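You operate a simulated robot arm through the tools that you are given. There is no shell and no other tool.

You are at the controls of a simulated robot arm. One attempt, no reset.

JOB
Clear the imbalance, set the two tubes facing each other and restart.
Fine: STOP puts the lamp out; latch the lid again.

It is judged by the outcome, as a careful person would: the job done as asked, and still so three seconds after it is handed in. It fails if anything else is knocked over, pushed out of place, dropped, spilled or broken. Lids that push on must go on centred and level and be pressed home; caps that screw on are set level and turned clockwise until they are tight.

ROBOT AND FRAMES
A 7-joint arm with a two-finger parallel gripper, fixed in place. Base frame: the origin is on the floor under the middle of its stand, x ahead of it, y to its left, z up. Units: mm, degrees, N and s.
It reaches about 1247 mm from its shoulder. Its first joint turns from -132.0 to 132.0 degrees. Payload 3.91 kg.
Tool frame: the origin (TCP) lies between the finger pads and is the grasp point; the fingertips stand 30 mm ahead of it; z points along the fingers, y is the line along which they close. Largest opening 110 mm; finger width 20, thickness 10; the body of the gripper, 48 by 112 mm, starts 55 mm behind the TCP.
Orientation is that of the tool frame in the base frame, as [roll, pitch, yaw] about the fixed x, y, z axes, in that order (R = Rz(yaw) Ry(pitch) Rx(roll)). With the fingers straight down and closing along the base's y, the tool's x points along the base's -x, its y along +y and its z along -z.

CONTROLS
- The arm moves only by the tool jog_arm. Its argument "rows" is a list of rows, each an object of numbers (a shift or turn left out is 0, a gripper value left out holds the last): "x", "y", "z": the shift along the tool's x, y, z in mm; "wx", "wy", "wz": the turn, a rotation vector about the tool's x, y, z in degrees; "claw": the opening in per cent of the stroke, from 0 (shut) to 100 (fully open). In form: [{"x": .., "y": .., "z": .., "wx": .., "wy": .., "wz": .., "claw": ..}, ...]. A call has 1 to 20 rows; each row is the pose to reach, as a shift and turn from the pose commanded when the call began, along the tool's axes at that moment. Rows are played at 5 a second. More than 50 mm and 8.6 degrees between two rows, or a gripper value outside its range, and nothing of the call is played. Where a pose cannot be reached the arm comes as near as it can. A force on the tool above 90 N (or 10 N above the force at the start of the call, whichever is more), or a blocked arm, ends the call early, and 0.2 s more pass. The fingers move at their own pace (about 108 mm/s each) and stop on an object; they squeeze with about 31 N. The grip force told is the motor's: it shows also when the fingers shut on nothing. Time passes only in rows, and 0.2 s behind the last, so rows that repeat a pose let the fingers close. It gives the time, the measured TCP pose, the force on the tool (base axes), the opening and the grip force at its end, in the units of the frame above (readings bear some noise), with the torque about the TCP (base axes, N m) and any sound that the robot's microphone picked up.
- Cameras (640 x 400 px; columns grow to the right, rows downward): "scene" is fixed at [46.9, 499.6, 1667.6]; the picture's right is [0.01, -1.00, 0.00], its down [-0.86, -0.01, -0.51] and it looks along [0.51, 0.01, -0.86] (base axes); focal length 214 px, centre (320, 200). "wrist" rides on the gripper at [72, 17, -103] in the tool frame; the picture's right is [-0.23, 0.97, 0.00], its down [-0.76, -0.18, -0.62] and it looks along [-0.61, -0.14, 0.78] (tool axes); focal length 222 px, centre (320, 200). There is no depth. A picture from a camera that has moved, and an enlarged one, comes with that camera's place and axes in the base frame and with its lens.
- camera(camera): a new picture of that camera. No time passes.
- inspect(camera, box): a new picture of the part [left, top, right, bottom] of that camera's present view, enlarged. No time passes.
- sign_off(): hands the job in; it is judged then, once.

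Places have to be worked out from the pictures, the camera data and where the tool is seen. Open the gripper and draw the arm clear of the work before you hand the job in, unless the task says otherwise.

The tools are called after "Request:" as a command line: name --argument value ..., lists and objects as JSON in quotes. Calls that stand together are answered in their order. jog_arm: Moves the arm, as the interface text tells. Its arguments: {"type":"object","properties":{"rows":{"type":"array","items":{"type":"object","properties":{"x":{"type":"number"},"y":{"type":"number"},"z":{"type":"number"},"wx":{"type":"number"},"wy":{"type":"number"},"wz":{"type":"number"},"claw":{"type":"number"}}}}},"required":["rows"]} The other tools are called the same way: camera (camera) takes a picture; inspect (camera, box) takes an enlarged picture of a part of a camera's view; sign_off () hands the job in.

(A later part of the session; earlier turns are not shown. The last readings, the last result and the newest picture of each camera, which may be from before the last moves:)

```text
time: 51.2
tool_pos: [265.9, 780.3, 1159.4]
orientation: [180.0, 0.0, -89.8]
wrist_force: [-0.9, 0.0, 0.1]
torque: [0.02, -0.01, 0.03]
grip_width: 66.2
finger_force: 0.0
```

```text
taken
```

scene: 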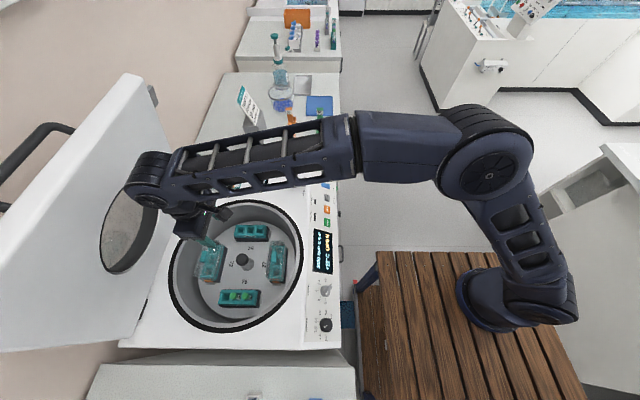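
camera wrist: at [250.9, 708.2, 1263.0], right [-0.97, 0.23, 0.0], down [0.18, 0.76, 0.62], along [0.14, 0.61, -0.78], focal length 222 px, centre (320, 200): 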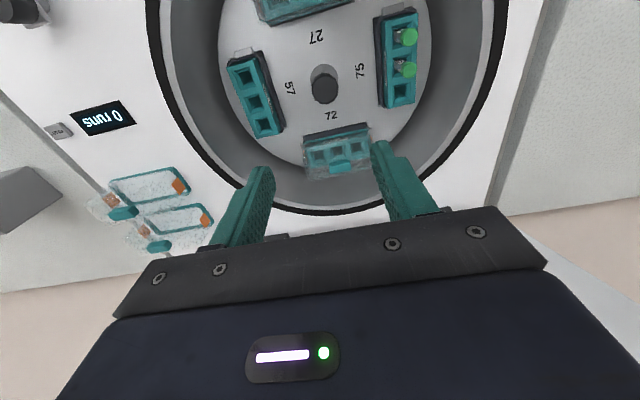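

A good view of the rotor from above; I'll zoom in for measuring both buckets.

Request:
inspect --camera "wrist" --box '[360, 0, 440, 120]'

Request:
inspect --camera "wrist" --box '[210, 30, 370, 150]'

Request:
inspect --camera "scene" --box '[190, 210, 290, 310]'

```text
3.33 times, centred on (400, 60) of wrist
camera zoom: at [250.9, 708.2, 1263.0], right [-0.97, 0.23, 0.0], down [0.18, 0.76, 0.62], along [0.14, 0.61, -0.78], focal length 740 px, centre (53, 667)
```

zoom: 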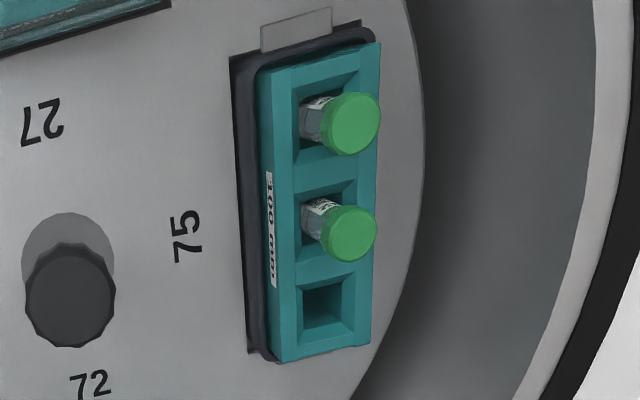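

```text
3.33 times, centred on (290, 90) of wrist
camera zoom: at [250.9, 708.2, 1263.0], right [-0.97, 0.23, 0.0], down [0.18, 0.76, 0.62], along [0.14, 0.61, -0.78], focal length 740 px, centre (420, 567)
```

zoom: 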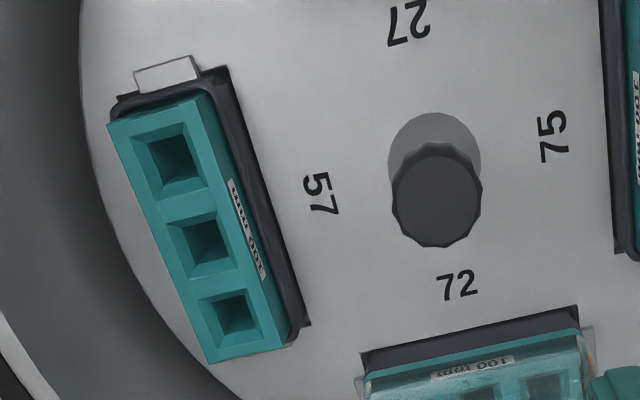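

```text
4.00 times, centred on (240, 260) of scene
camera zoom: at [46.9, 499.6, 1667.6], right [0.01, -1.0, 0.0], down [-0.86, -0.01, -0.51], along [0.51, 0.01, -0.86], focal length 858 px, centre (640, -40)
```

zoom: 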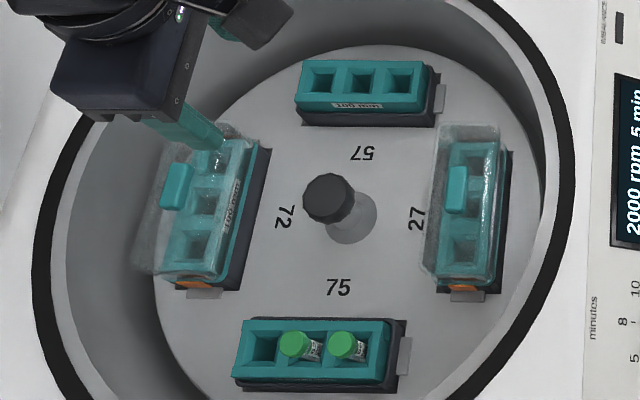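

Both views agree well: front tube cap top at (133.5, 752, 884), middle one at (133, 794, 882), bucket tops at z≈849, and the middle slot of bucket 57 at about (385.5, 791). I'll go above the front tube with the fingers opened 55 mm and stop short to check.

Request:
jog_arm --rows '[{"x": 6, "y": 26, "z": 36, "claw": 50}, {"x": 12, "y": 53, "z": 72}, {"x": 18, "y": 80, "z": 108}, {"x": 23, "y": 106, "z": 144}, {"x": 28, "y": 132, "z": 180}, {"x": 28, "y": 132, "z": 200}]'

Request:
camera --camera "wrist"

Request:
inspect --camera "scene" --box '[190, 240, 290, 320]'

```text
time: 52.6
tool_pos: [135.6, 754.0, 960.6]
orientation: [180.0, -0.1, -90.1]
wrist_force: [-0.2, 0.6, 0.6]
torque: [-0.01, 0.0, -0.01]
grip_width: 54.8
finger_force: 0.1
```

```text
taken
camera wrist: at [120.4, 682.6, 1065.2], right [-0.97, 0.23, 0.0], down [0.18, 0.76, 0.62], along [0.14, 0.61, -0.78], focal length 222 px, centre (320, 200)
```

wrist: 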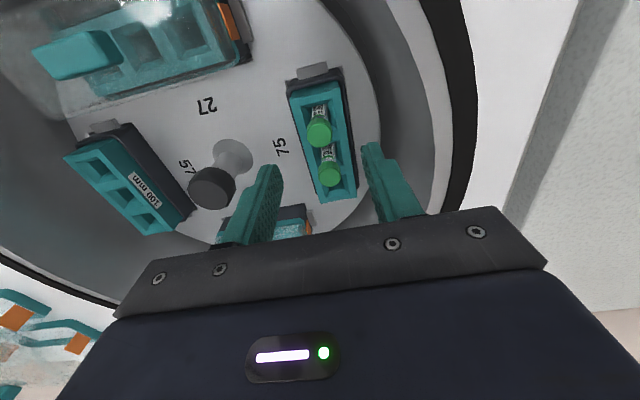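

```text
5.00 times, centred on (240, 280) of scene
camera zoom: at [46.9, 499.6, 1667.6], right [0.01, -1.0, 0.0], down [-0.86, -0.01, -0.51], along [0.51, 0.01, -0.86], focal length 1072 px, centre (720, -200)
```

zoom: 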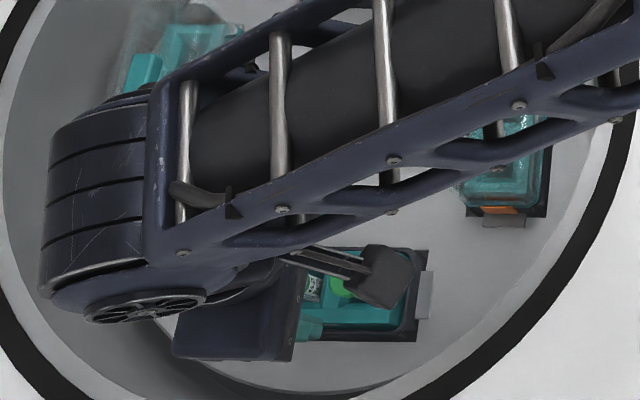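

The cap reads at (136, 753) from here, right under the TCP. I'll descend to the gripping height around the cap and check before closing.

Request:
jog_arm --rows '[{"x": 1, "z": 20}, {"x": 1, "z": 40}, {"x": 1, "z": 55}, {"x": 1, "z": 66}]'

Request:
camera --camera "wrist"

Request:
inspect --camera "wrist" --box '[250, 110, 400, 250]'

```text
time: 53.6
tool_pos: [135.7, 751.8, 894.4]
orientation: [180.0, -0.1, -90.1]
wrist_force: [0.2, 0.2, 0.4]
torque: [0.0, -0.01, 0.02]
grip_width: 55.0
finger_force: 0.0
```

```text
taken
camera wrist: at [121.5, 680.1, 998.3], right [-0.97, 0.23, 0.0], down [0.18, 0.76, 0.62], along [0.14, 0.61, -0.78], focal length 222 px, centre (320, 200)
```

wrist: 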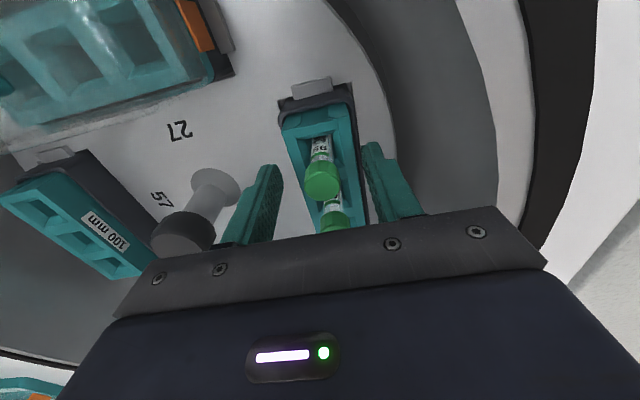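

```text
2.86 times, centred on (325, 180) of wrist
camera zoom: at [121.5, 680.1, 998.3], right [-0.97, 0.23, 0.0], down [0.18, 0.76, 0.62], along [0.14, 0.61, -0.78], focal length 635 px, centre (306, 257)
```

zoom: 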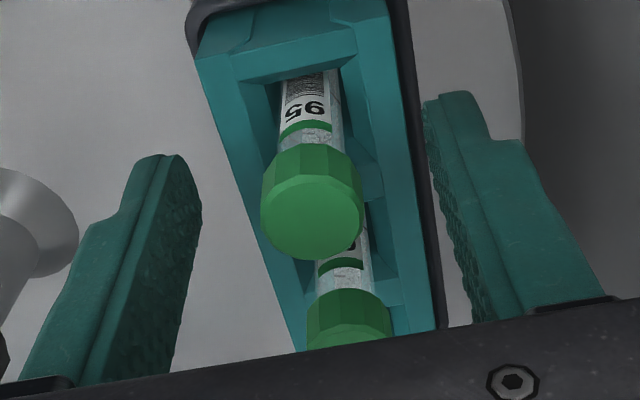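

The cap (label 95 on the tube) is centred between the fingers. I'll close on it.

Request:
jog_arm --rows '[{"claw": 30}, {"claw": 15}, {"claw": 0}, {"claw": 0}, {"claw": 0}]'

Request:
inspect --camera "wrist" --box '[250, 110, 400, 250]'

```text
time: 54.8
tool_pos: [137.0, 751.8, 893.6]
orientation: [-180.0, 0.0, -90.0]
wrist_force: [-0.3, -0.5, -0.1]
torque: [0.02, 0.05, 0.0]
grip_width: 19.3
finger_force: 30.9
```

```text
2.86 times, centred on (325, 180) of wrist
camera zoom: at [121.3, 680.2, 998.6], right [-0.97, 0.23, 0.0], down [0.18, 0.76, 0.62], along [0.14, 0.61, -0.78], focal length 635 px, centre (306, 257)
```

zoom: 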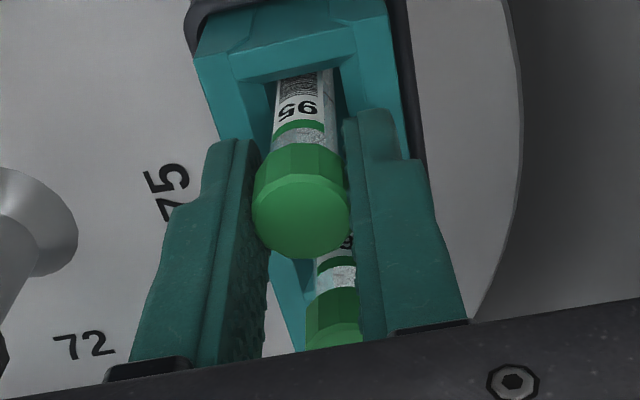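

Tube held at 19.3 mm. I'll lift it straight up slowly and check that only the tube comes.

Request:
jog_arm --rows '[{"z": -8}, {"z": -20}, {"z": -35}, {"z": -50}]'

Request:
camera --camera "wrist"

```text
time: 55.8
tool_pos: [136.0, 751.1, 943.7]
orientation: [180.0, 0.0, -90.0]
wrist_force: [-0.3, 0.2, -0.1]
torque: [0.0, 0.0, 0.02]
grip_width: 19.7
finger_force: 31.0
```

```text
taken
camera wrist: at [120.5, 679.8, 1047.9], right [-0.97, 0.23, 0.0], down [0.18, 0.76, 0.62], along [0.14, 0.61, -0.78], focal length 222 px, centre (320, 200)
```

wrist: 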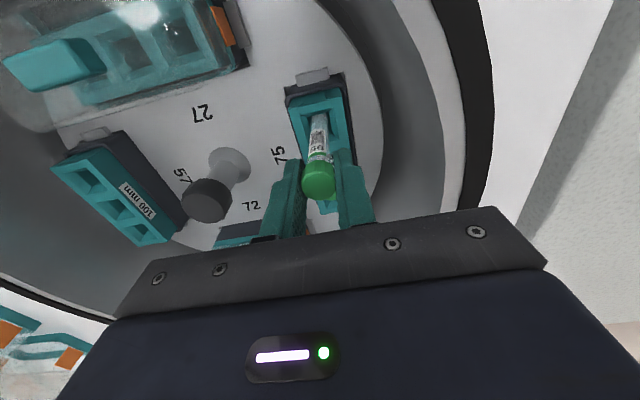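

The tube rises cleanly. I'll continue up until its bottom clears everything in the chamber.

Request:
jog_arm --rows '[{"z": -25}, {"z": -50}, {"z": -75}, {"z": -90}]'

Request:
camera --camera "wrist"

Request:
inspect --camera "wrist" --box '[230, 60, 410, 220]'

Request:
camera --camera "scene"

```text
time: 56.8
tool_pos: [136.5, 751.9, 1034.0]
orientation: [-180.0, 0.0, -90.0]
wrist_force: [-0.6, -0.1, 0.0]
torque: [0.01, -0.02, 0.02]
grip_width: 19.6
finger_force: 31.5
```

```text
taken
camera wrist: at [121.5, 680.3, 1138.8], right [-0.97, 0.23, 0.0], down [0.18, 0.76, 0.62], along [0.14, 0.61, -0.78], focal length 222 px, centre (320, 200)
```

wrist: 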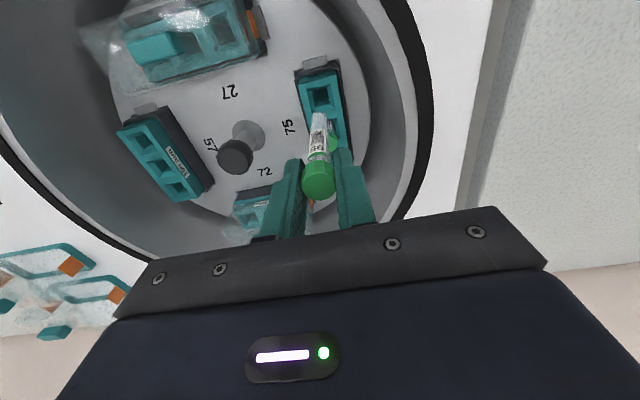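

```text
2.50 times, centred on (320, 140) of wrist
camera zoom: at [121.5, 680.3, 1138.8], right [-0.97, 0.23, 0.0], down [0.18, 0.76, 0.62], along [0.14, 0.61, -0.78], focal length 555 px, centre (320, 350)
```

zoom: 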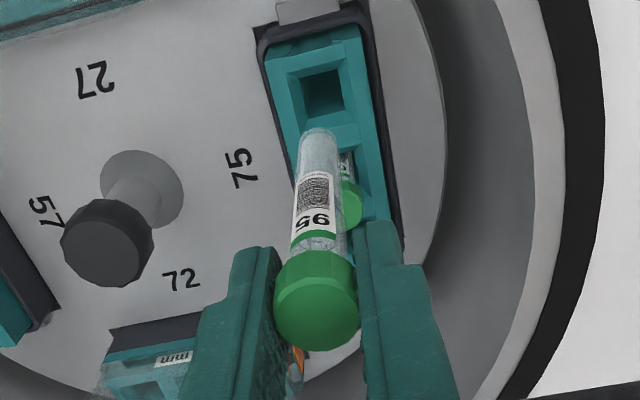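

```text
taken
```

scene: 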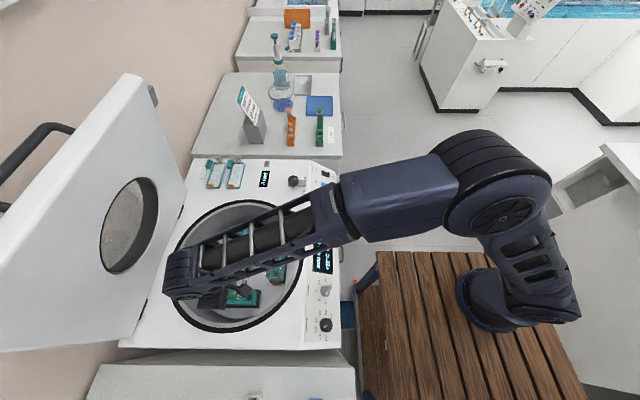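

The tube hangs straight with its bottom near z≈900, clear of the buckets. Before carrying it across I'll zoom on bucket 57 from here for a second measurement.

Request:
inspect --camera "wrist" --box '[110, 90, 230, 210]'

```text
3.33 times, centred on (170, 150) of wrist
camera zoom: at [121.5, 680.3, 1138.8], right [-0.97, 0.23, 0.0], down [0.18, 0.76, 0.62], along [0.14, 0.61, -0.78], focal length 740 px, centre (820, 367)
```

zoom: 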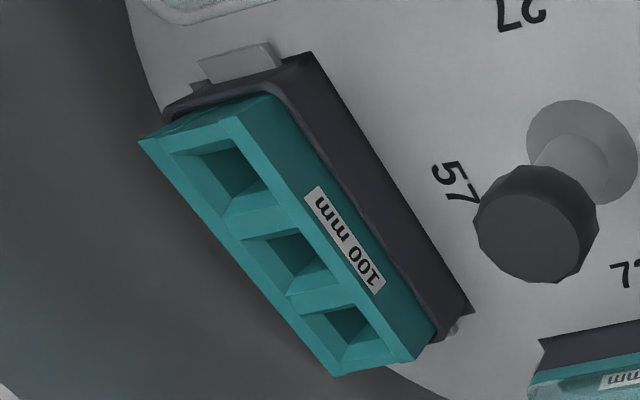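

Combining views, the middle slot of 57 is at about (383.5, 790), rim z≈856. I'll carry the tube across at this height.

Request:
jog_arm --rows '[{"x": -4, "y": -28}, {"x": -9, "y": -59}, {"x": -14, "y": -90}, {"x": -19, "y": -122}, {"x": -24, "y": -154}, {"x": -29, "y": -186}, {"x": -34, "y": -218}, {"x": -37, "y": -240}, {"x": -38, "y": -247}, {"x": -38, "y": -247}]'

Request:
camera --camera "wrist"

Request:
inspect --camera "wrist" --box '[230, 60, 410, 220]'

Request:
inspect --camera "scene" --box '[200, 190, 300, 290]'

```text
time: 59.0
tool_pos: [385.1, 788.8, 1031.9]
orientation: [180.0, 0.0, -90.0]
wrist_force: [0.2, 0.4, -0.7]
torque: [0.01, 0.03, 0.03]
grip_width: 19.8
finger_force: 31.1
```

```text
taken
camera wrist: at [368.9, 716.1, 1136.4], right [-0.97, 0.23, 0.0], down [0.18, 0.76, 0.62], along [0.14, 0.61, -0.78], focal length 222 px, centre (320, 200)
```

wrist: 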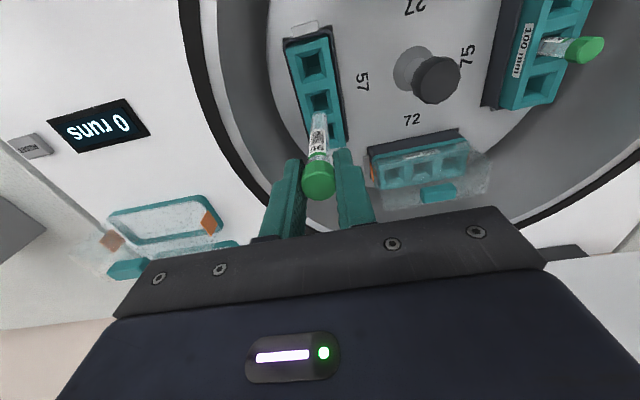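

```text
2.50 times, centred on (320, 140) of wrist
camera zoom: at [368.9, 716.1, 1136.4], right [-0.97, 0.23, 0.0], down [0.18, 0.76, 0.62], along [0.14, 0.61, -0.78], focal length 555 px, centre (320, 350)
```

zoom: 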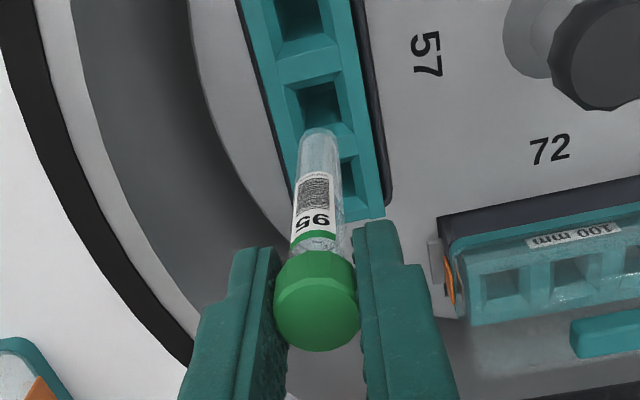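

```text
4.00 times, centred on (250, 240) of scene
camera zoom: at [46.9, 499.6, 1667.6], right [0.01, -1.0, 0.0], down [-0.86, -0.01, -0.51], along [0.51, 0.01, -0.86], focal length 858 px, centre (600, 40)
```

zoom: 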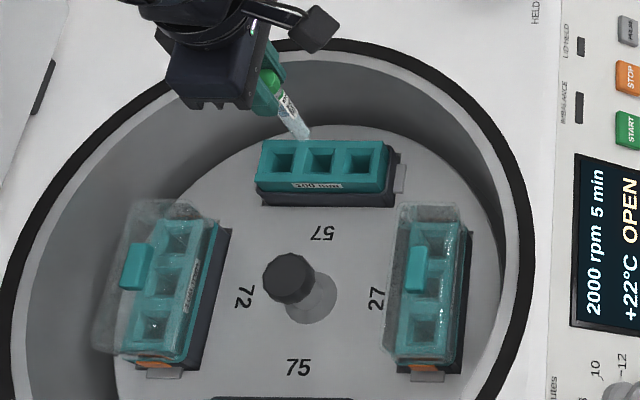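

The tube hangs over the middle slot: slot at (383.6, 789–790), tube at about (385, 789). I'll trim 1 mm in x and lower until the tube bottom just enters the rim.

Request:
jog_arm --rows '[{"x": -0.5, "y": 1, "z": 15}, {"x": -0.5, "y": 1, "z": 30}, {"x": -0.5, "y": 1, "z": 42}, {"x": -0.5, "y": 1, "z": 50}]'

Request:
inspect --camera "wrist" --box '[230, 60, 410, 220]'

Request:
inspect --camera "scene" --box '[215, 200, 275, 250]'

```text
time: 60.0
tool_pos: [382.3, 789.8, 982.5]
orientation: [-180.0, 0.0, -89.9]
wrist_force: [0.0, 0.0, 0.0]
torque: [-0.03, 0.0, 0.01]
grip_width: 19.7
finger_force: 30.8
```

```text
2.50 times, centred on (320, 140) of wrist
camera zoom: at [366.6, 717.3, 1087.4], right [-0.97, 0.23, 0.0], down [0.18, 0.76, 0.62], along [0.14, 0.61, -0.78], focal length 555 px, centre (320, 350)
```

zoom: 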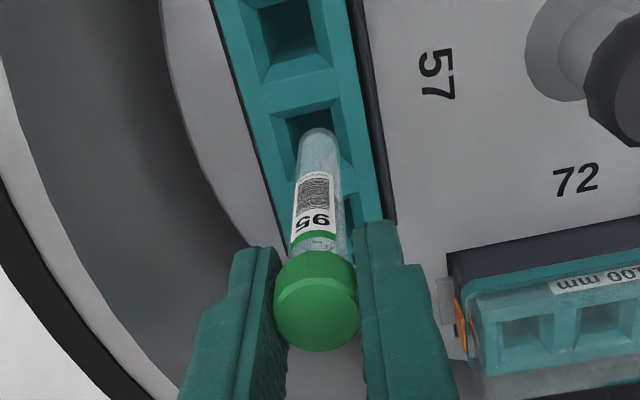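

```text
8.00 times, centred on (245, 225) of scene
camera zoom: at [46.9, 499.6, 1667.6], right [0.01, -1.0, 0.0], down [-0.86, -0.01, -0.51], along [0.51, 0.01, -0.86], focal length 1716 px, centre (920, 0)
```

zoom: 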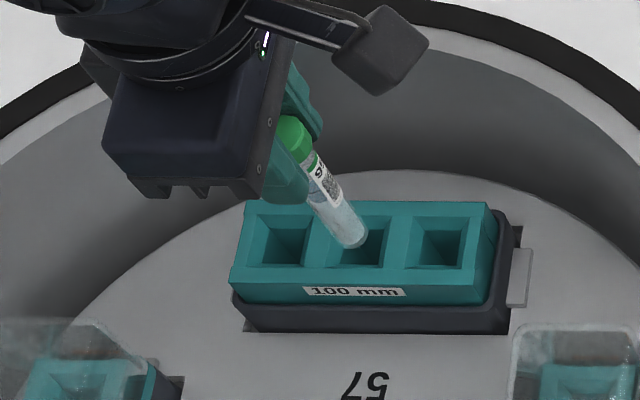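

Request:
inspect --camera "wrist" --box '[290, 90, 350, 150]'

Request:
inspect --camera "scene" --box '[235, 218, 265, 240]'

```text
6.67 times, centred on (320, 120) of wrist
camera zoom: at [366.6, 717.3, 1087.4], right [-0.97, 0.23, 0.0], down [0.18, 0.76, 0.62], along [0.14, 0.61, -0.78], focal length 1481 px, centre (320, 733)
```

zoom: 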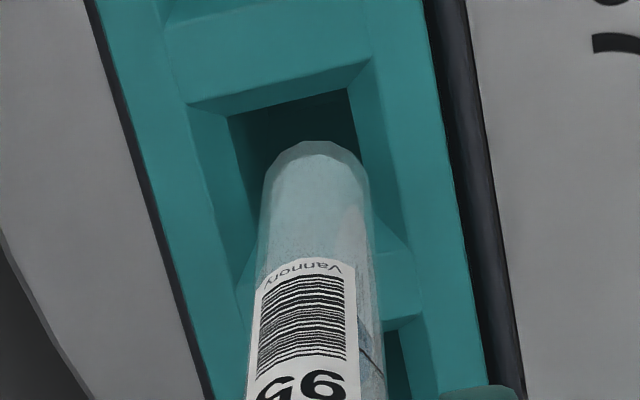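

```text
16.00 times, centred on (250, 229) of scene
camera zoom: at [46.9, 499.6, 1667.6], right [0.01, -1.0, 0.0], down [-0.86, -0.01, -0.51], along [0.51, 0.01, -0.86], focal length 3432 px, centre (1440, -264)
```

zoom: 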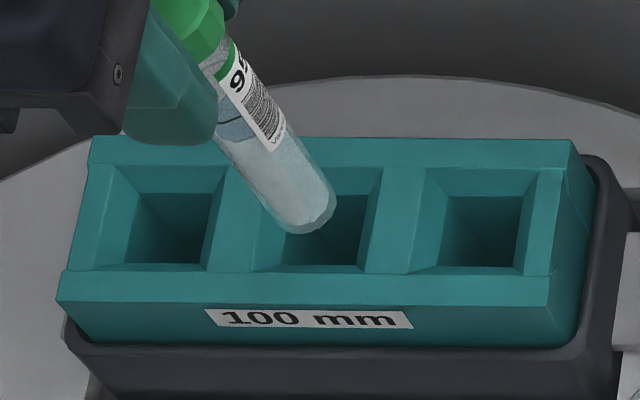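

Tube bottom is right at the rim, about 2 mm short in x and 1 mm in y. I'll correct that and lower gently into the slot, watching the force.

Request:
jog_arm --rows '[{"x": -1, "y": -2, "z": 2}, {"x": -1, "y": -2, "z": 10}, {"x": -1, "y": -2, "z": 18}, {"x": -1, "y": -2, "z": 26}, {"x": -1, "y": -2, "z": 34}]'

Request:
inspect --camera "wrist" --box '[230, 60, 410, 220]'

Request:
inspect --camera "scene" --box '[235, 210, 275, 240]'

```text
time: 61.2
tool_pos: [383.4, 792.1, 948.7]
orientation: [-180.0, 0.0, -90.1]
wrist_force: [0.1, 0.6, -0.5]
torque: [-0.03, -0.02, 0.01]
grip_width: 19.4
finger_force: 31.1
```

```text
2.50 times, centred on (320, 140) of wrist
camera zoom: at [368.9, 720.1, 1052.9], right [-0.97, 0.23, 0.0], down [0.18, 0.76, 0.62], along [0.14, 0.61, -0.78], focal length 555 px, centre (320, 350)
```

zoom: 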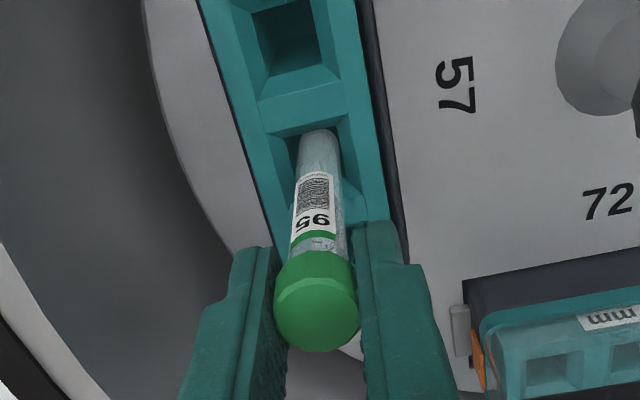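

```text
13.33 times, centred on (255, 225) of scene
camera zoom: at [46.9, 499.6, 1667.6], right [0.01, -1.0, 0.0], down [-0.86, -0.01, -0.51], along [0.51, 0.01, -0.86], focal length 2860 px, centre (1187, -133)
```

zoom: 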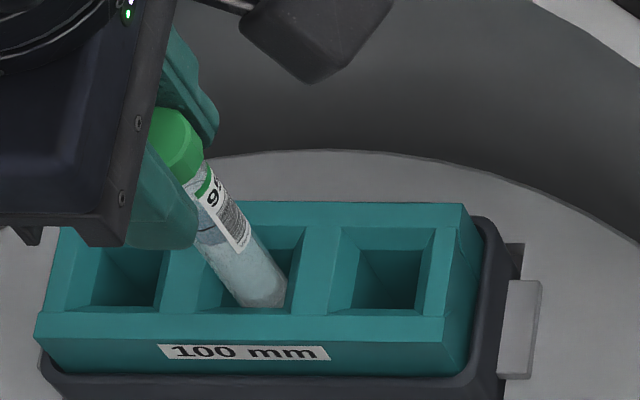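

The tube is inside the slot with no side force. I'll lower on toward the seated height (TCP z≈894, as in bucket 75).

Request:
jog_arm --rows '[{"z": 10}, {"z": 20}, {"z": 30}, {"z": 40}, {"z": 46}, {"z": 50}]'

Request:
inspect --camera "wrist" --box '[230, 60, 410, 220]'

Request:
inspect --camera "scene" --box '[225, 205, 285, 245]'

```text
time: 62.6
tool_pos: [384.0, 790.8, 897.4]
orientation: [180.0, 0.0, -90.0]
wrist_force: [3.1, 0.0, 0.6]
torque: [0.0, -0.12, -0.03]
grip_width: 19.4
finger_force: 31.0
```

```text
2.50 times, centred on (320, 140) of wrist
camera zoom: at [367.8, 718.9, 1002.3], right [-0.97, 0.23, 0.0], down [0.18, 0.76, 0.62], along [0.14, 0.61, -0.78], focal length 555 px, centre (320, 350)
```

zoom: 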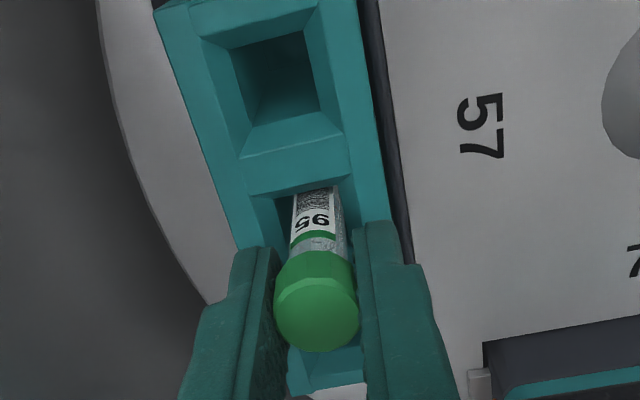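

```text
10.00 times, centred on (255, 225) of scene
camera zoom: at [46.9, 499.6, 1667.6], right [0.01, -1.0, 0.0], down [-0.86, -0.01, -0.51], along [0.51, 0.01, -0.86], focal length 2145 px, centre (970, -50)
```

zoom: 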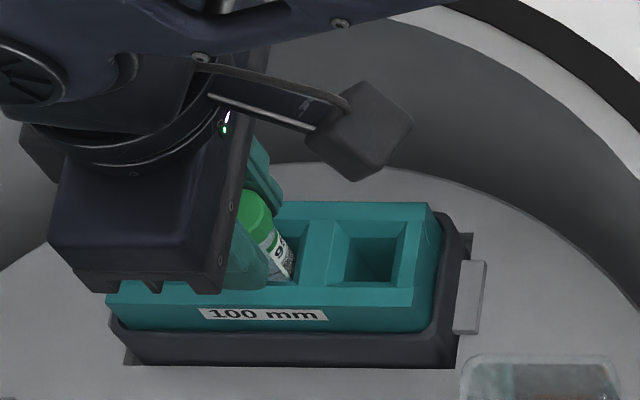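

Almost seated, with a slight 3 N side contact. I'll ease 1 mm in +x and lower the last few mm until it touches bottom.

Request:
jog_arm --rows '[{"y": -1, "z": 1}, {"y": -1, "z": 2.5}, {"y": -1, "z": 4}, {"y": -1, "z": 5.5}]'

```text
time: 63.6
tool_pos: [385.4, 792.5, 894.1]
orientation: [179.9, 0.1, -90.0]
wrist_force: [-0.5, -0.1, 2.0]
torque: [-0.01, 0.04, 0.04]
grip_width: 19.7
finger_force: 31.0
```

Request:
jog_arm --rows '[{"z": 1}, {"z": 2}]'

```text
time: 64.2
tool_pos: [385.5, 792.0, 893.0]
orientation: [-179.9, 0.1, -90.0]
wrist_force: [-0.7, 0.5, 18.2]
torque: [0.04, 0.13, -0.03]
grip_width: 19.5
finger_force: 31.2
```

18 N upward: the tube is standing on the slot's bottom. I'll relieve the push, open the fingers and lift straight away.

Request:
jog_arm --rows '[{"z": -1}, {"z": -1, "claw": 45}, {"z": -1, "claw": 45}, {"z": -1, "claw": 45}, {"z": -15}, {"z": -40}, {"z": -80}, {"z": -120}]'

Request:
camera --camera "wrist"

Request:
inspect --camera "scene" --box '[190, 200, 300, 310]'

```text
time: 66.0
tool_pos: [383.6, 792.8, 1014.3]
orientation: [179.9, -0.1, -90.0]
wrist_force: [0.5, 0.5, -0.5]
torque: [-0.01, 0.0, -0.01]
grip_width: 49.5
finger_force: 0.1
```

```text
taken
camera wrist: at [368.9, 720.7, 1117.0], right [-0.97, 0.23, 0.0], down [0.18, 0.76, 0.62], along [0.14, 0.61, -0.78], focal length 222 px, centre (320, 200)
```

wrist: 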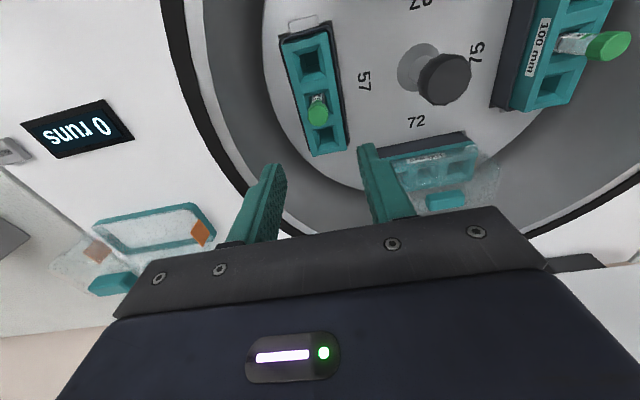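

```text
3.64 times, centred on (245, 255) of scene
camera zoom: at [46.9, 499.6, 1667.6], right [0.01, -1.0, 0.0], down [-0.86, -0.01, -0.51], along [0.51, 0.01, -0.86], focal length 780 px, centre (593, 0)
```

zoom: 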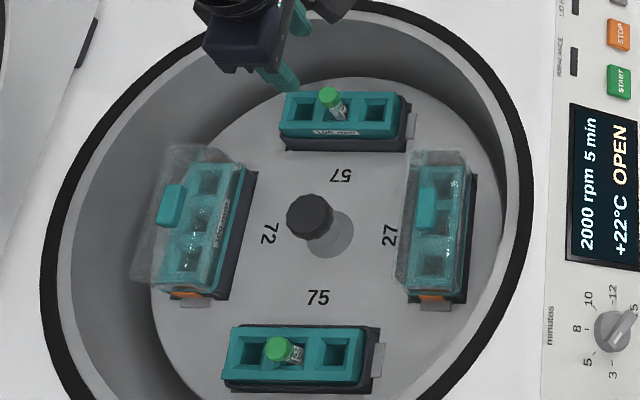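

Both tubes now stand in the middle slots of facing buckets 57 and 75. Now the lid: I'll measure where its handle and front edge are, to close it.

Request:
inspect --camera "scene" --box '[0, 60, 200, 220]'

Request:
camera --camera "scene"

```text
2.50 times, centred on (100, 140) of scene
camera zoom: at [46.9, 499.6, 1667.6], right [0.01, -1.0, 0.0], down [-0.86, -0.01, -0.51], along [0.51, 0.01, -0.86], focal length 536 px, centre (870, 350)
```

zoom: 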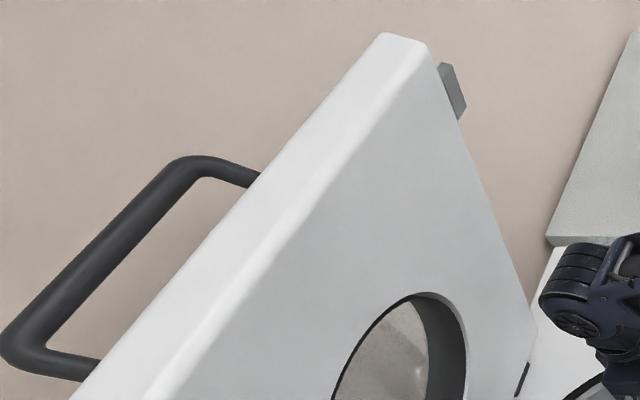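

```text
taken
```

scene: 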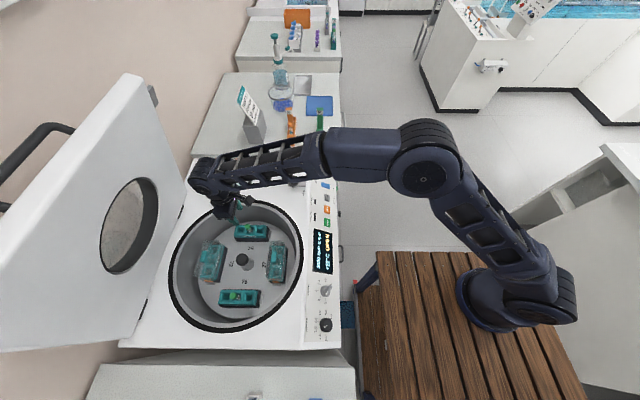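

The lid rests about 65° open with its bar near y≈930–960, z≈1420–1440, which the tool can only reach tilted. I'll withdraw from the chamber forward and up, turning back to the earlier heading.

Request:
jog_arm --rows '[{"x": 16, "y": 12, "z": -31, "wz": 8.2}, {"x": 32, "y": 24, "z": -61, "wz": 16.4}, {"x": 47, "y": 36, "z": -92, "wz": 24.6}, {"x": 63, "y": 49, "z": -122, "wz": 32.8}, {"x": 79, "y": 61, "z": -153, "wz": 41}, {"x": 94, "y": 73, "z": -183, "wz": 49.2}, {"x": 110, "y": 85, "z": -214, "wz": 57.4}, {"x": 126, "y": 97, "z": -244, "wz": 65.6}, {"x": 142, "y": 110, "z": -275, "wz": 73.8}, {"x": 157, "y": 122, "z": -305, "wz": 82}, {"x": 173, "y": 134, "z": -336, "wz": 90}]'

Request:
camera --camera "wrist"

Request:
camera --camera "scene"

```text
time: 68.4
tool_pos: [249.4, 617.9, 1346.2]
orientation: [-179.9, 0.1, 179.9]
wrist_force: [0.7, -0.2, 0.0]
torque: [-0.06, -0.01, -0.04]
grip_width: 49.4
finger_force: 0.1
```

```text
taken
camera wrist: at [177.1, 635.1, 1449.6], right [0.23, 0.97, 0.0], down [0.76, -0.18, 0.62], along [0.61, -0.14, -0.78], focal length 222 px, centre (320, 200)
```

wrist: 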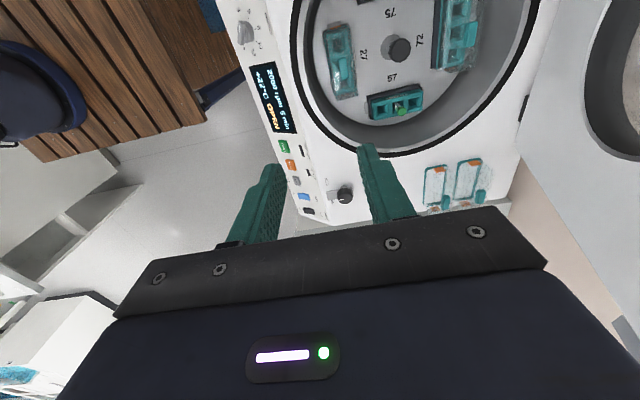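

```text
taken
```

scene: 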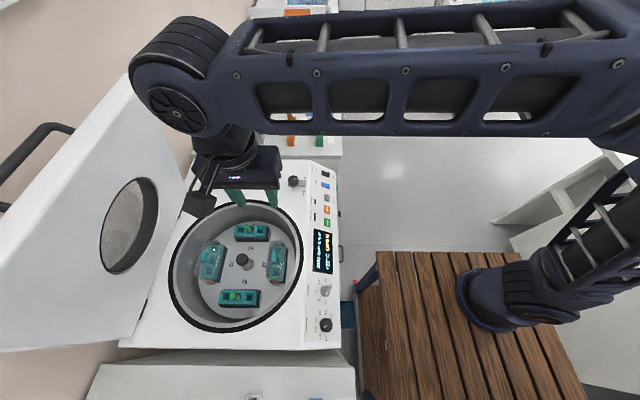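

Now I'll raise and tilt the tool 45° toward the lid, staying in front of it, for a view of its front edge and handle.

Request:
jog_arm --rows '[{"y": 5, "z": -20, "wx": -5.6}, {"y": 10, "z": -40, "wx": -11.2}, {"y": 15, "z": -60, "wx": -16.8}, {"y": 20, "z": -80, "wx": -22.4}, {"y": 28, "z": -100, "wx": -28}, {"y": 36, "z": -120, "wx": -33.6}, {"y": 44, "z": -140, "wx": -39.2}, {"y": 52, "z": -154, "wx": -45}]'

Request:
camera --camera "wrist"

Request:
camera --camera "scene"

```text
time: 70.2
tool_pos: [251.6, 668.9, 1501.5]
orientation: [134.9, 0.0, 180.0]
wrist_force: [0.7, 0.5, -0.6]
torque: [-0.02, 0.0, 0.01]
grip_width: 49.4
finger_force: 0.1
```

```text
taken
camera wrist: at [180.4, 608.3, 1588.0], right [0.23, 0.69, 0.69], down [0.76, -0.57, 0.31], along [0.61, 0.45, -0.65], focal length 222 px, centre (320, 200)
```

wrist: 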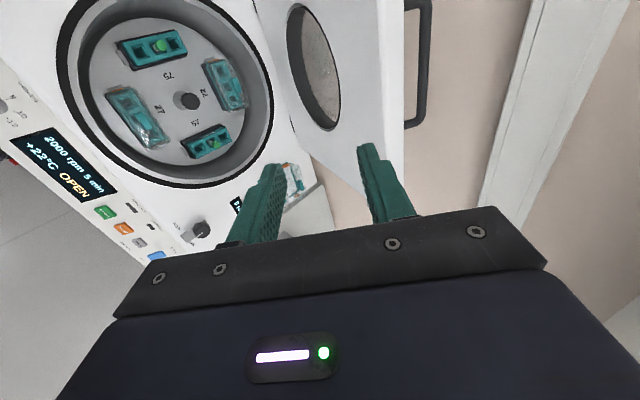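

```text
taken
```

scene: 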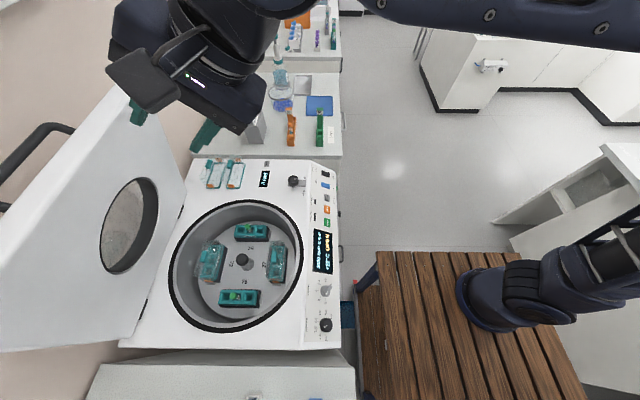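

Request:
inspect --camera "wrist" --box '[340, 0, 460, 210]'

```text
1.90 times, centred on (400, 105) of wrist
camera zoom: at [180.4, 608.3, 1588.0], right [0.23, 0.69, 0.69], down [0.76, -0.57, 0.31], along [0.61, 0.45, -0.65], focal length 423 px, centre (168, 381)
```

zoom: 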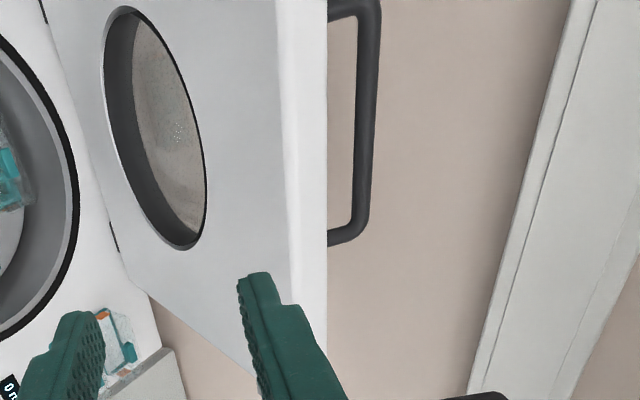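

From both views the lid's front edge sits at about (y 864–891, z 1418–1431), 30 mm thick, with the bar at (930, 1440). I'll straddle that edge between open fingers (outer finger between lid and bar), stopping just before it to check.

Request:
jog_arm --rows '[{"y": 17, "z": 30, "claw": 58}, {"y": 35, "z": 60}, {"y": 52, "z": 90}, {"y": 69, "z": 120}, {"y": 83, "z": 150}]'

Request:
camera --camera "wrist"

Request:
camera --camera "scene"

```text
time: 71.4
tool_pos: [250.1, 834.3, 1453.6]
orientation: [135.0, 0.0, 179.9]
wrist_force: [0.1, -1.3, 0.7]
torque: [-0.01, 0.03, 0.0]
grip_width: 63.8
finger_force: 0.1
```

```text
taken
camera wrist: at [178.6, 773.6, 1539.9], right [0.23, 0.69, 0.69], down [0.76, -0.57, 0.31], along [0.61, 0.45, -0.65], focal length 222 px, centre (320, 200)
```

wrist: 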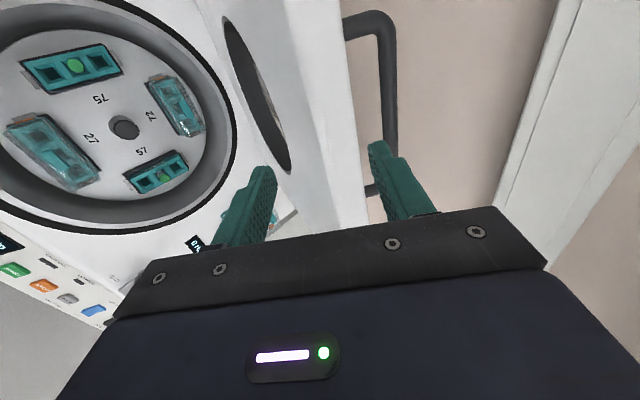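

```text
taken
```

scene: 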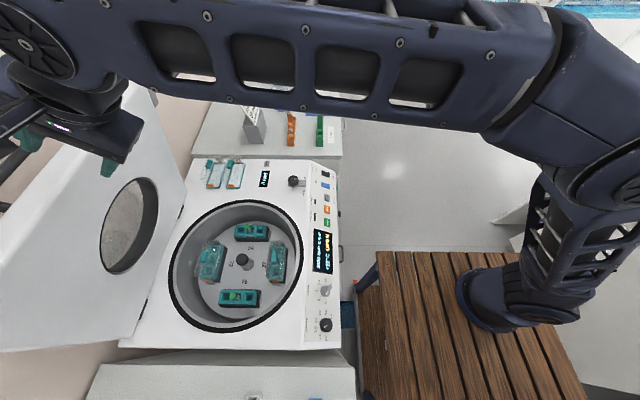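

Request:
inspect --camera "wrist" --box '[300, 0, 440, 210]'

```text
1.90 times, centred on (370, 105) of wrist
camera zoom: at [178.6, 773.6, 1539.9], right [0.23, 0.69, 0.69], down [0.76, -0.57, 0.31], along [0.61, 0.45, -0.65], focal length 423 px, centre (225, 381)
```

zoom: 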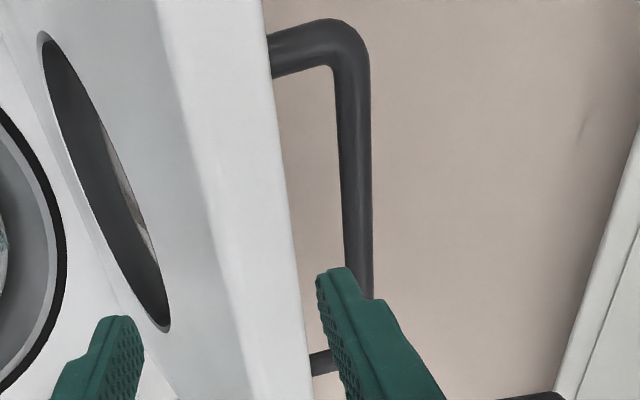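

Re-measured, the outer front edge is at about (918, 1414) and the bar at (956, 1423), a little further than first thought. I'll shift 7 mm across and go forward 40 mm, then check again.

Request:
jog_arm --rows '[{"y": 7, "z": 10}, {"y": 7, "z": 25}, {"y": 7, "z": 40}]'

Request:
camera --camera "wrist"

Request:
inspect --camera "wrist" --box '[270, 40, 430, 240]'

```text
time: 72.2
tool_pos: [249.4, 869.6, 1431.2]
orientation: [135.0, 0.0, 180.0]
wrist_force: [0.4, -0.3, 0.6]
torque: [0.0, 0.0, -0.01]
grip_width: 63.9
finger_force: 0.0
```

```text
taken
camera wrist: at [178.5, 808.4, 1517.2], right [0.23, 0.69, 0.69], down [0.76, -0.57, 0.31], along [0.61, 0.45, -0.65], focal length 222 px, centre (320, 200)
```

wrist: 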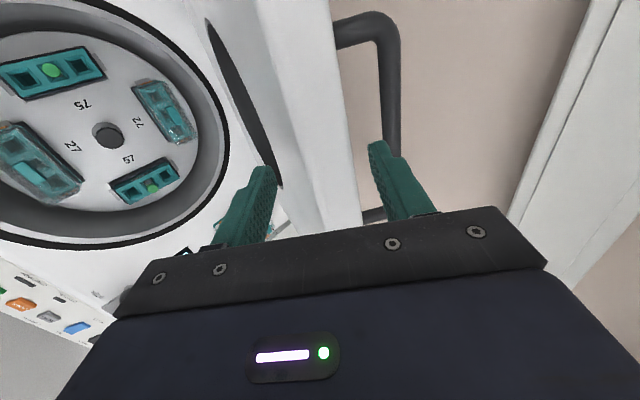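

```text
2.00 times, centred on (350, 140) of wrist
camera zoom: at [178.5, 808.4, 1517.2], right [0.23, 0.69, 0.69], down [0.76, -0.57, 0.31], along [0.61, 0.45, -0.65], focal length 444 px, centre (260, 320)
```

zoom: 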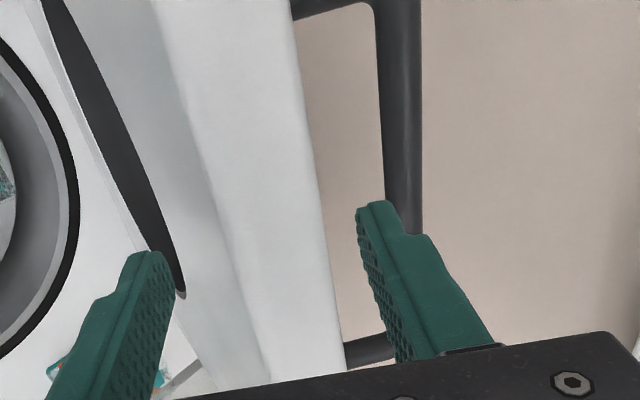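

The geometry now agrees (edge (918, 1414), bar (957, 1425)), and the outer finger lines up between lid and bar. I'll advance the last 38 mm to straddle the edge.

Request:
jog_arm --rows '[{"z": 10}, {"z": 20}, {"z": 30}, {"z": 38}]'

Request:
camera --camera "wrist"

Request:
inspect --camera "wrist" --box '[270, 40, 430, 240]'

```text
time: 73.2
tool_pos: [251.4, 895.3, 1404.2]
orientation: [135.0, -0.1, -179.9]
wrist_force: [0.2, -1.0, 0.0]
torque: [-0.01, 0.04, -0.02]
grip_width: 63.7
finger_force: 0.1
```

```text
taken
camera wrist: at [180.8, 833.3, 1489.3], right [0.23, 0.69, 0.69], down [0.76, -0.57, 0.31], along [0.61, 0.45, -0.65], focal length 222 px, centre (320, 200)
```

wrist: 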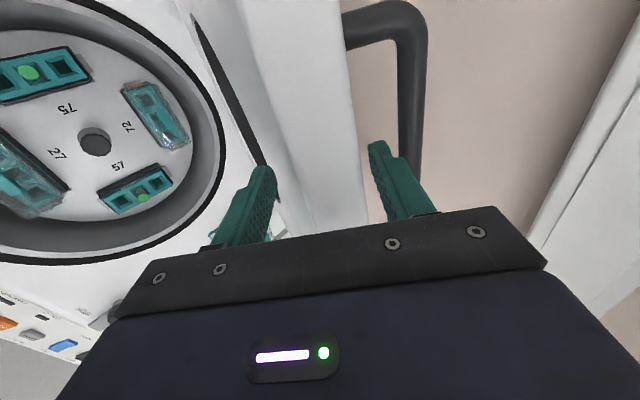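

```text
2.00 times, centred on (350, 140) of wrist
camera zoom: at [180.8, 833.3, 1489.3], right [0.23, 0.69, 0.69], down [0.76, -0.57, 0.31], along [0.61, 0.45, -0.65], focal length 444 px, centre (260, 320)
```

zoom: 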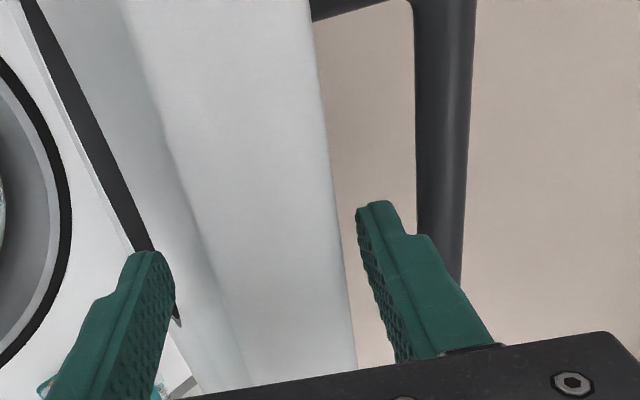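

The edge is straddled with about 8 mm play and no contact. I'll pull gently toward closing (down the arc) and watch the force.

Request:
jog_arm --rows '[{"y": -8, "z": -2}, {"y": -16, "z": -5}, {"y": -24, "z": -8}, {"y": -32, "z": -11}]'

Request:
inspect --camera "wrist" --box '[270, 40, 430, 240]'

```text
time: 74.2
tool_pos: [250.4, 865.7, 1388.3]
orientation: [135.0, 0.1, -180.0]
wrist_force: [-0.1, 1.5, 0.9]
torque: [0.0, -0.05, 0.01]
grip_width: 64.9
finger_force: 0.9
```

```text
2.00 times, centred on (350, 140) of wrist
camera zoom: at [180.4, 804.5, 1474.8], right [0.23, 0.69, 0.69], down [0.76, -0.57, 0.32], along [0.61, 0.45, -0.65], focal length 444 px, centre (260, 320)
```

zoom: 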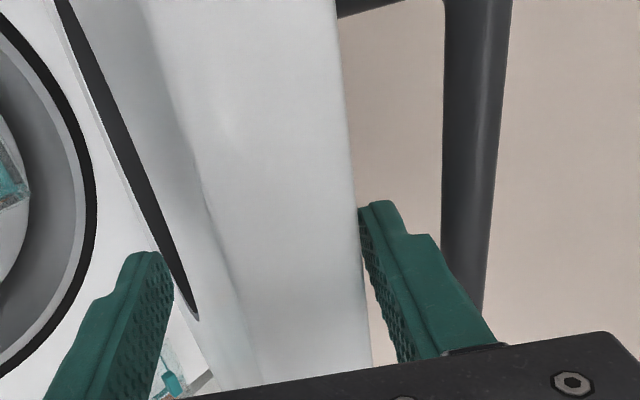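

The outer finger has met the lid and it follows with under 2 N. I'll continue the pull in small steps.

Request:
jog_arm --rows '[{"y": -13, "z": -5}, {"y": -26, "z": -10}, {"y": -39, "z": -14.5}, {"y": -52, "z": -19}, {"y": -65, "z": -22.6}, {"y": -79, "z": -26.3}]'

Request:
inspect --camera "wrist" --box '[270, 40, 430, 240]'

Request:
camera --camera "scene"

```text
time: 75.6
tool_pos: [252.6, 790.3, 1351.1]
orientation: [135.0, 0.0, 179.8]
wrist_force: [-1.4, -0.2, -0.2]
torque: [0.01, 0.02, -0.01]
grip_width: 63.9
finger_force: 0.2
```

```text
2.00 times, centred on (350, 140) of wrist
camera zoom: at [181.8, 729.1, 1437.1], right [0.23, 0.69, 0.69], down [0.76, -0.57, 0.31], along [0.61, 0.45, -0.65], focal length 444 px, centre (260, 320)
```

zoom: 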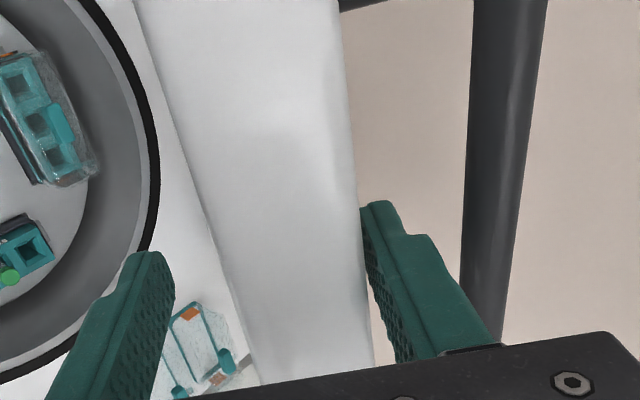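

```text
taken
```

scene: 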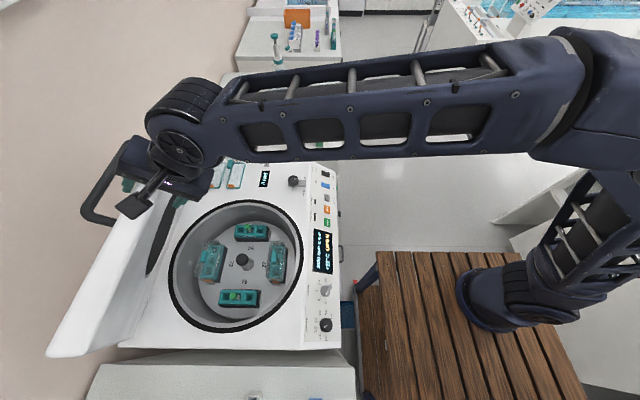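

Closing goes well; the lid follows the finger. I'll continue along the arc to about half closed.

Request:
jog_arm --rows '[{"y": -13.5, "z": -3}, {"y": -27, "z": -6}, {"y": -40.6, "z": -8.3}, {"y": -54.3, "z": -10.6}, {"y": -68, "z": -12.1}, {"y": -82, "z": -13.6}, {"y": -95.6, "z": -14.5}, {"y": -109.4, "z": -15.4}]'

Request:
inspect --camera "wrist" --box '[270, 40, 430, 240]'

Request:
camera --camera "scene"

```text
time: 77.4
tool_pos: [252.4, 702.0, 1284.0]
orientation: [135.0, -0.1, 179.8]
wrist_force: [-0.4, 1.2, 0.7]
torque: [-0.02, -0.03, 0.02]
grip_width: 64.0
finger_force: 0.6
```

```text
2.00 times, centred on (350, 140) of wrist
camera zoom: at [181.5, 641.2, 1370.8], right [0.23, 0.69, 0.69], down [0.76, -0.57, 0.31], along [0.61, 0.45, -0.65], focal length 444 px, centre (260, 320)
```

zoom: 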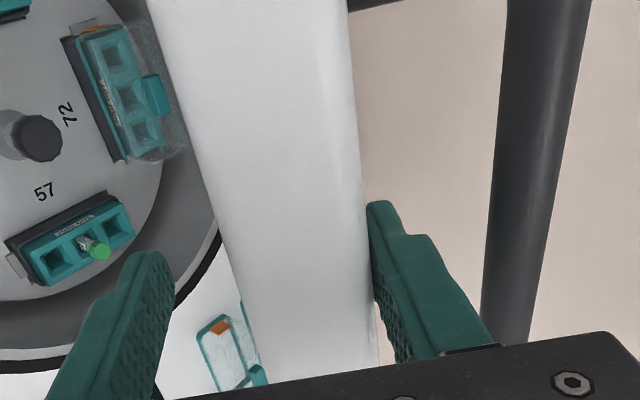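

```text
taken
```

scene: 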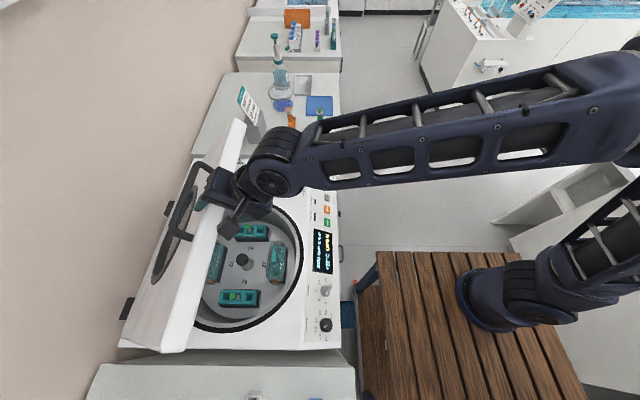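

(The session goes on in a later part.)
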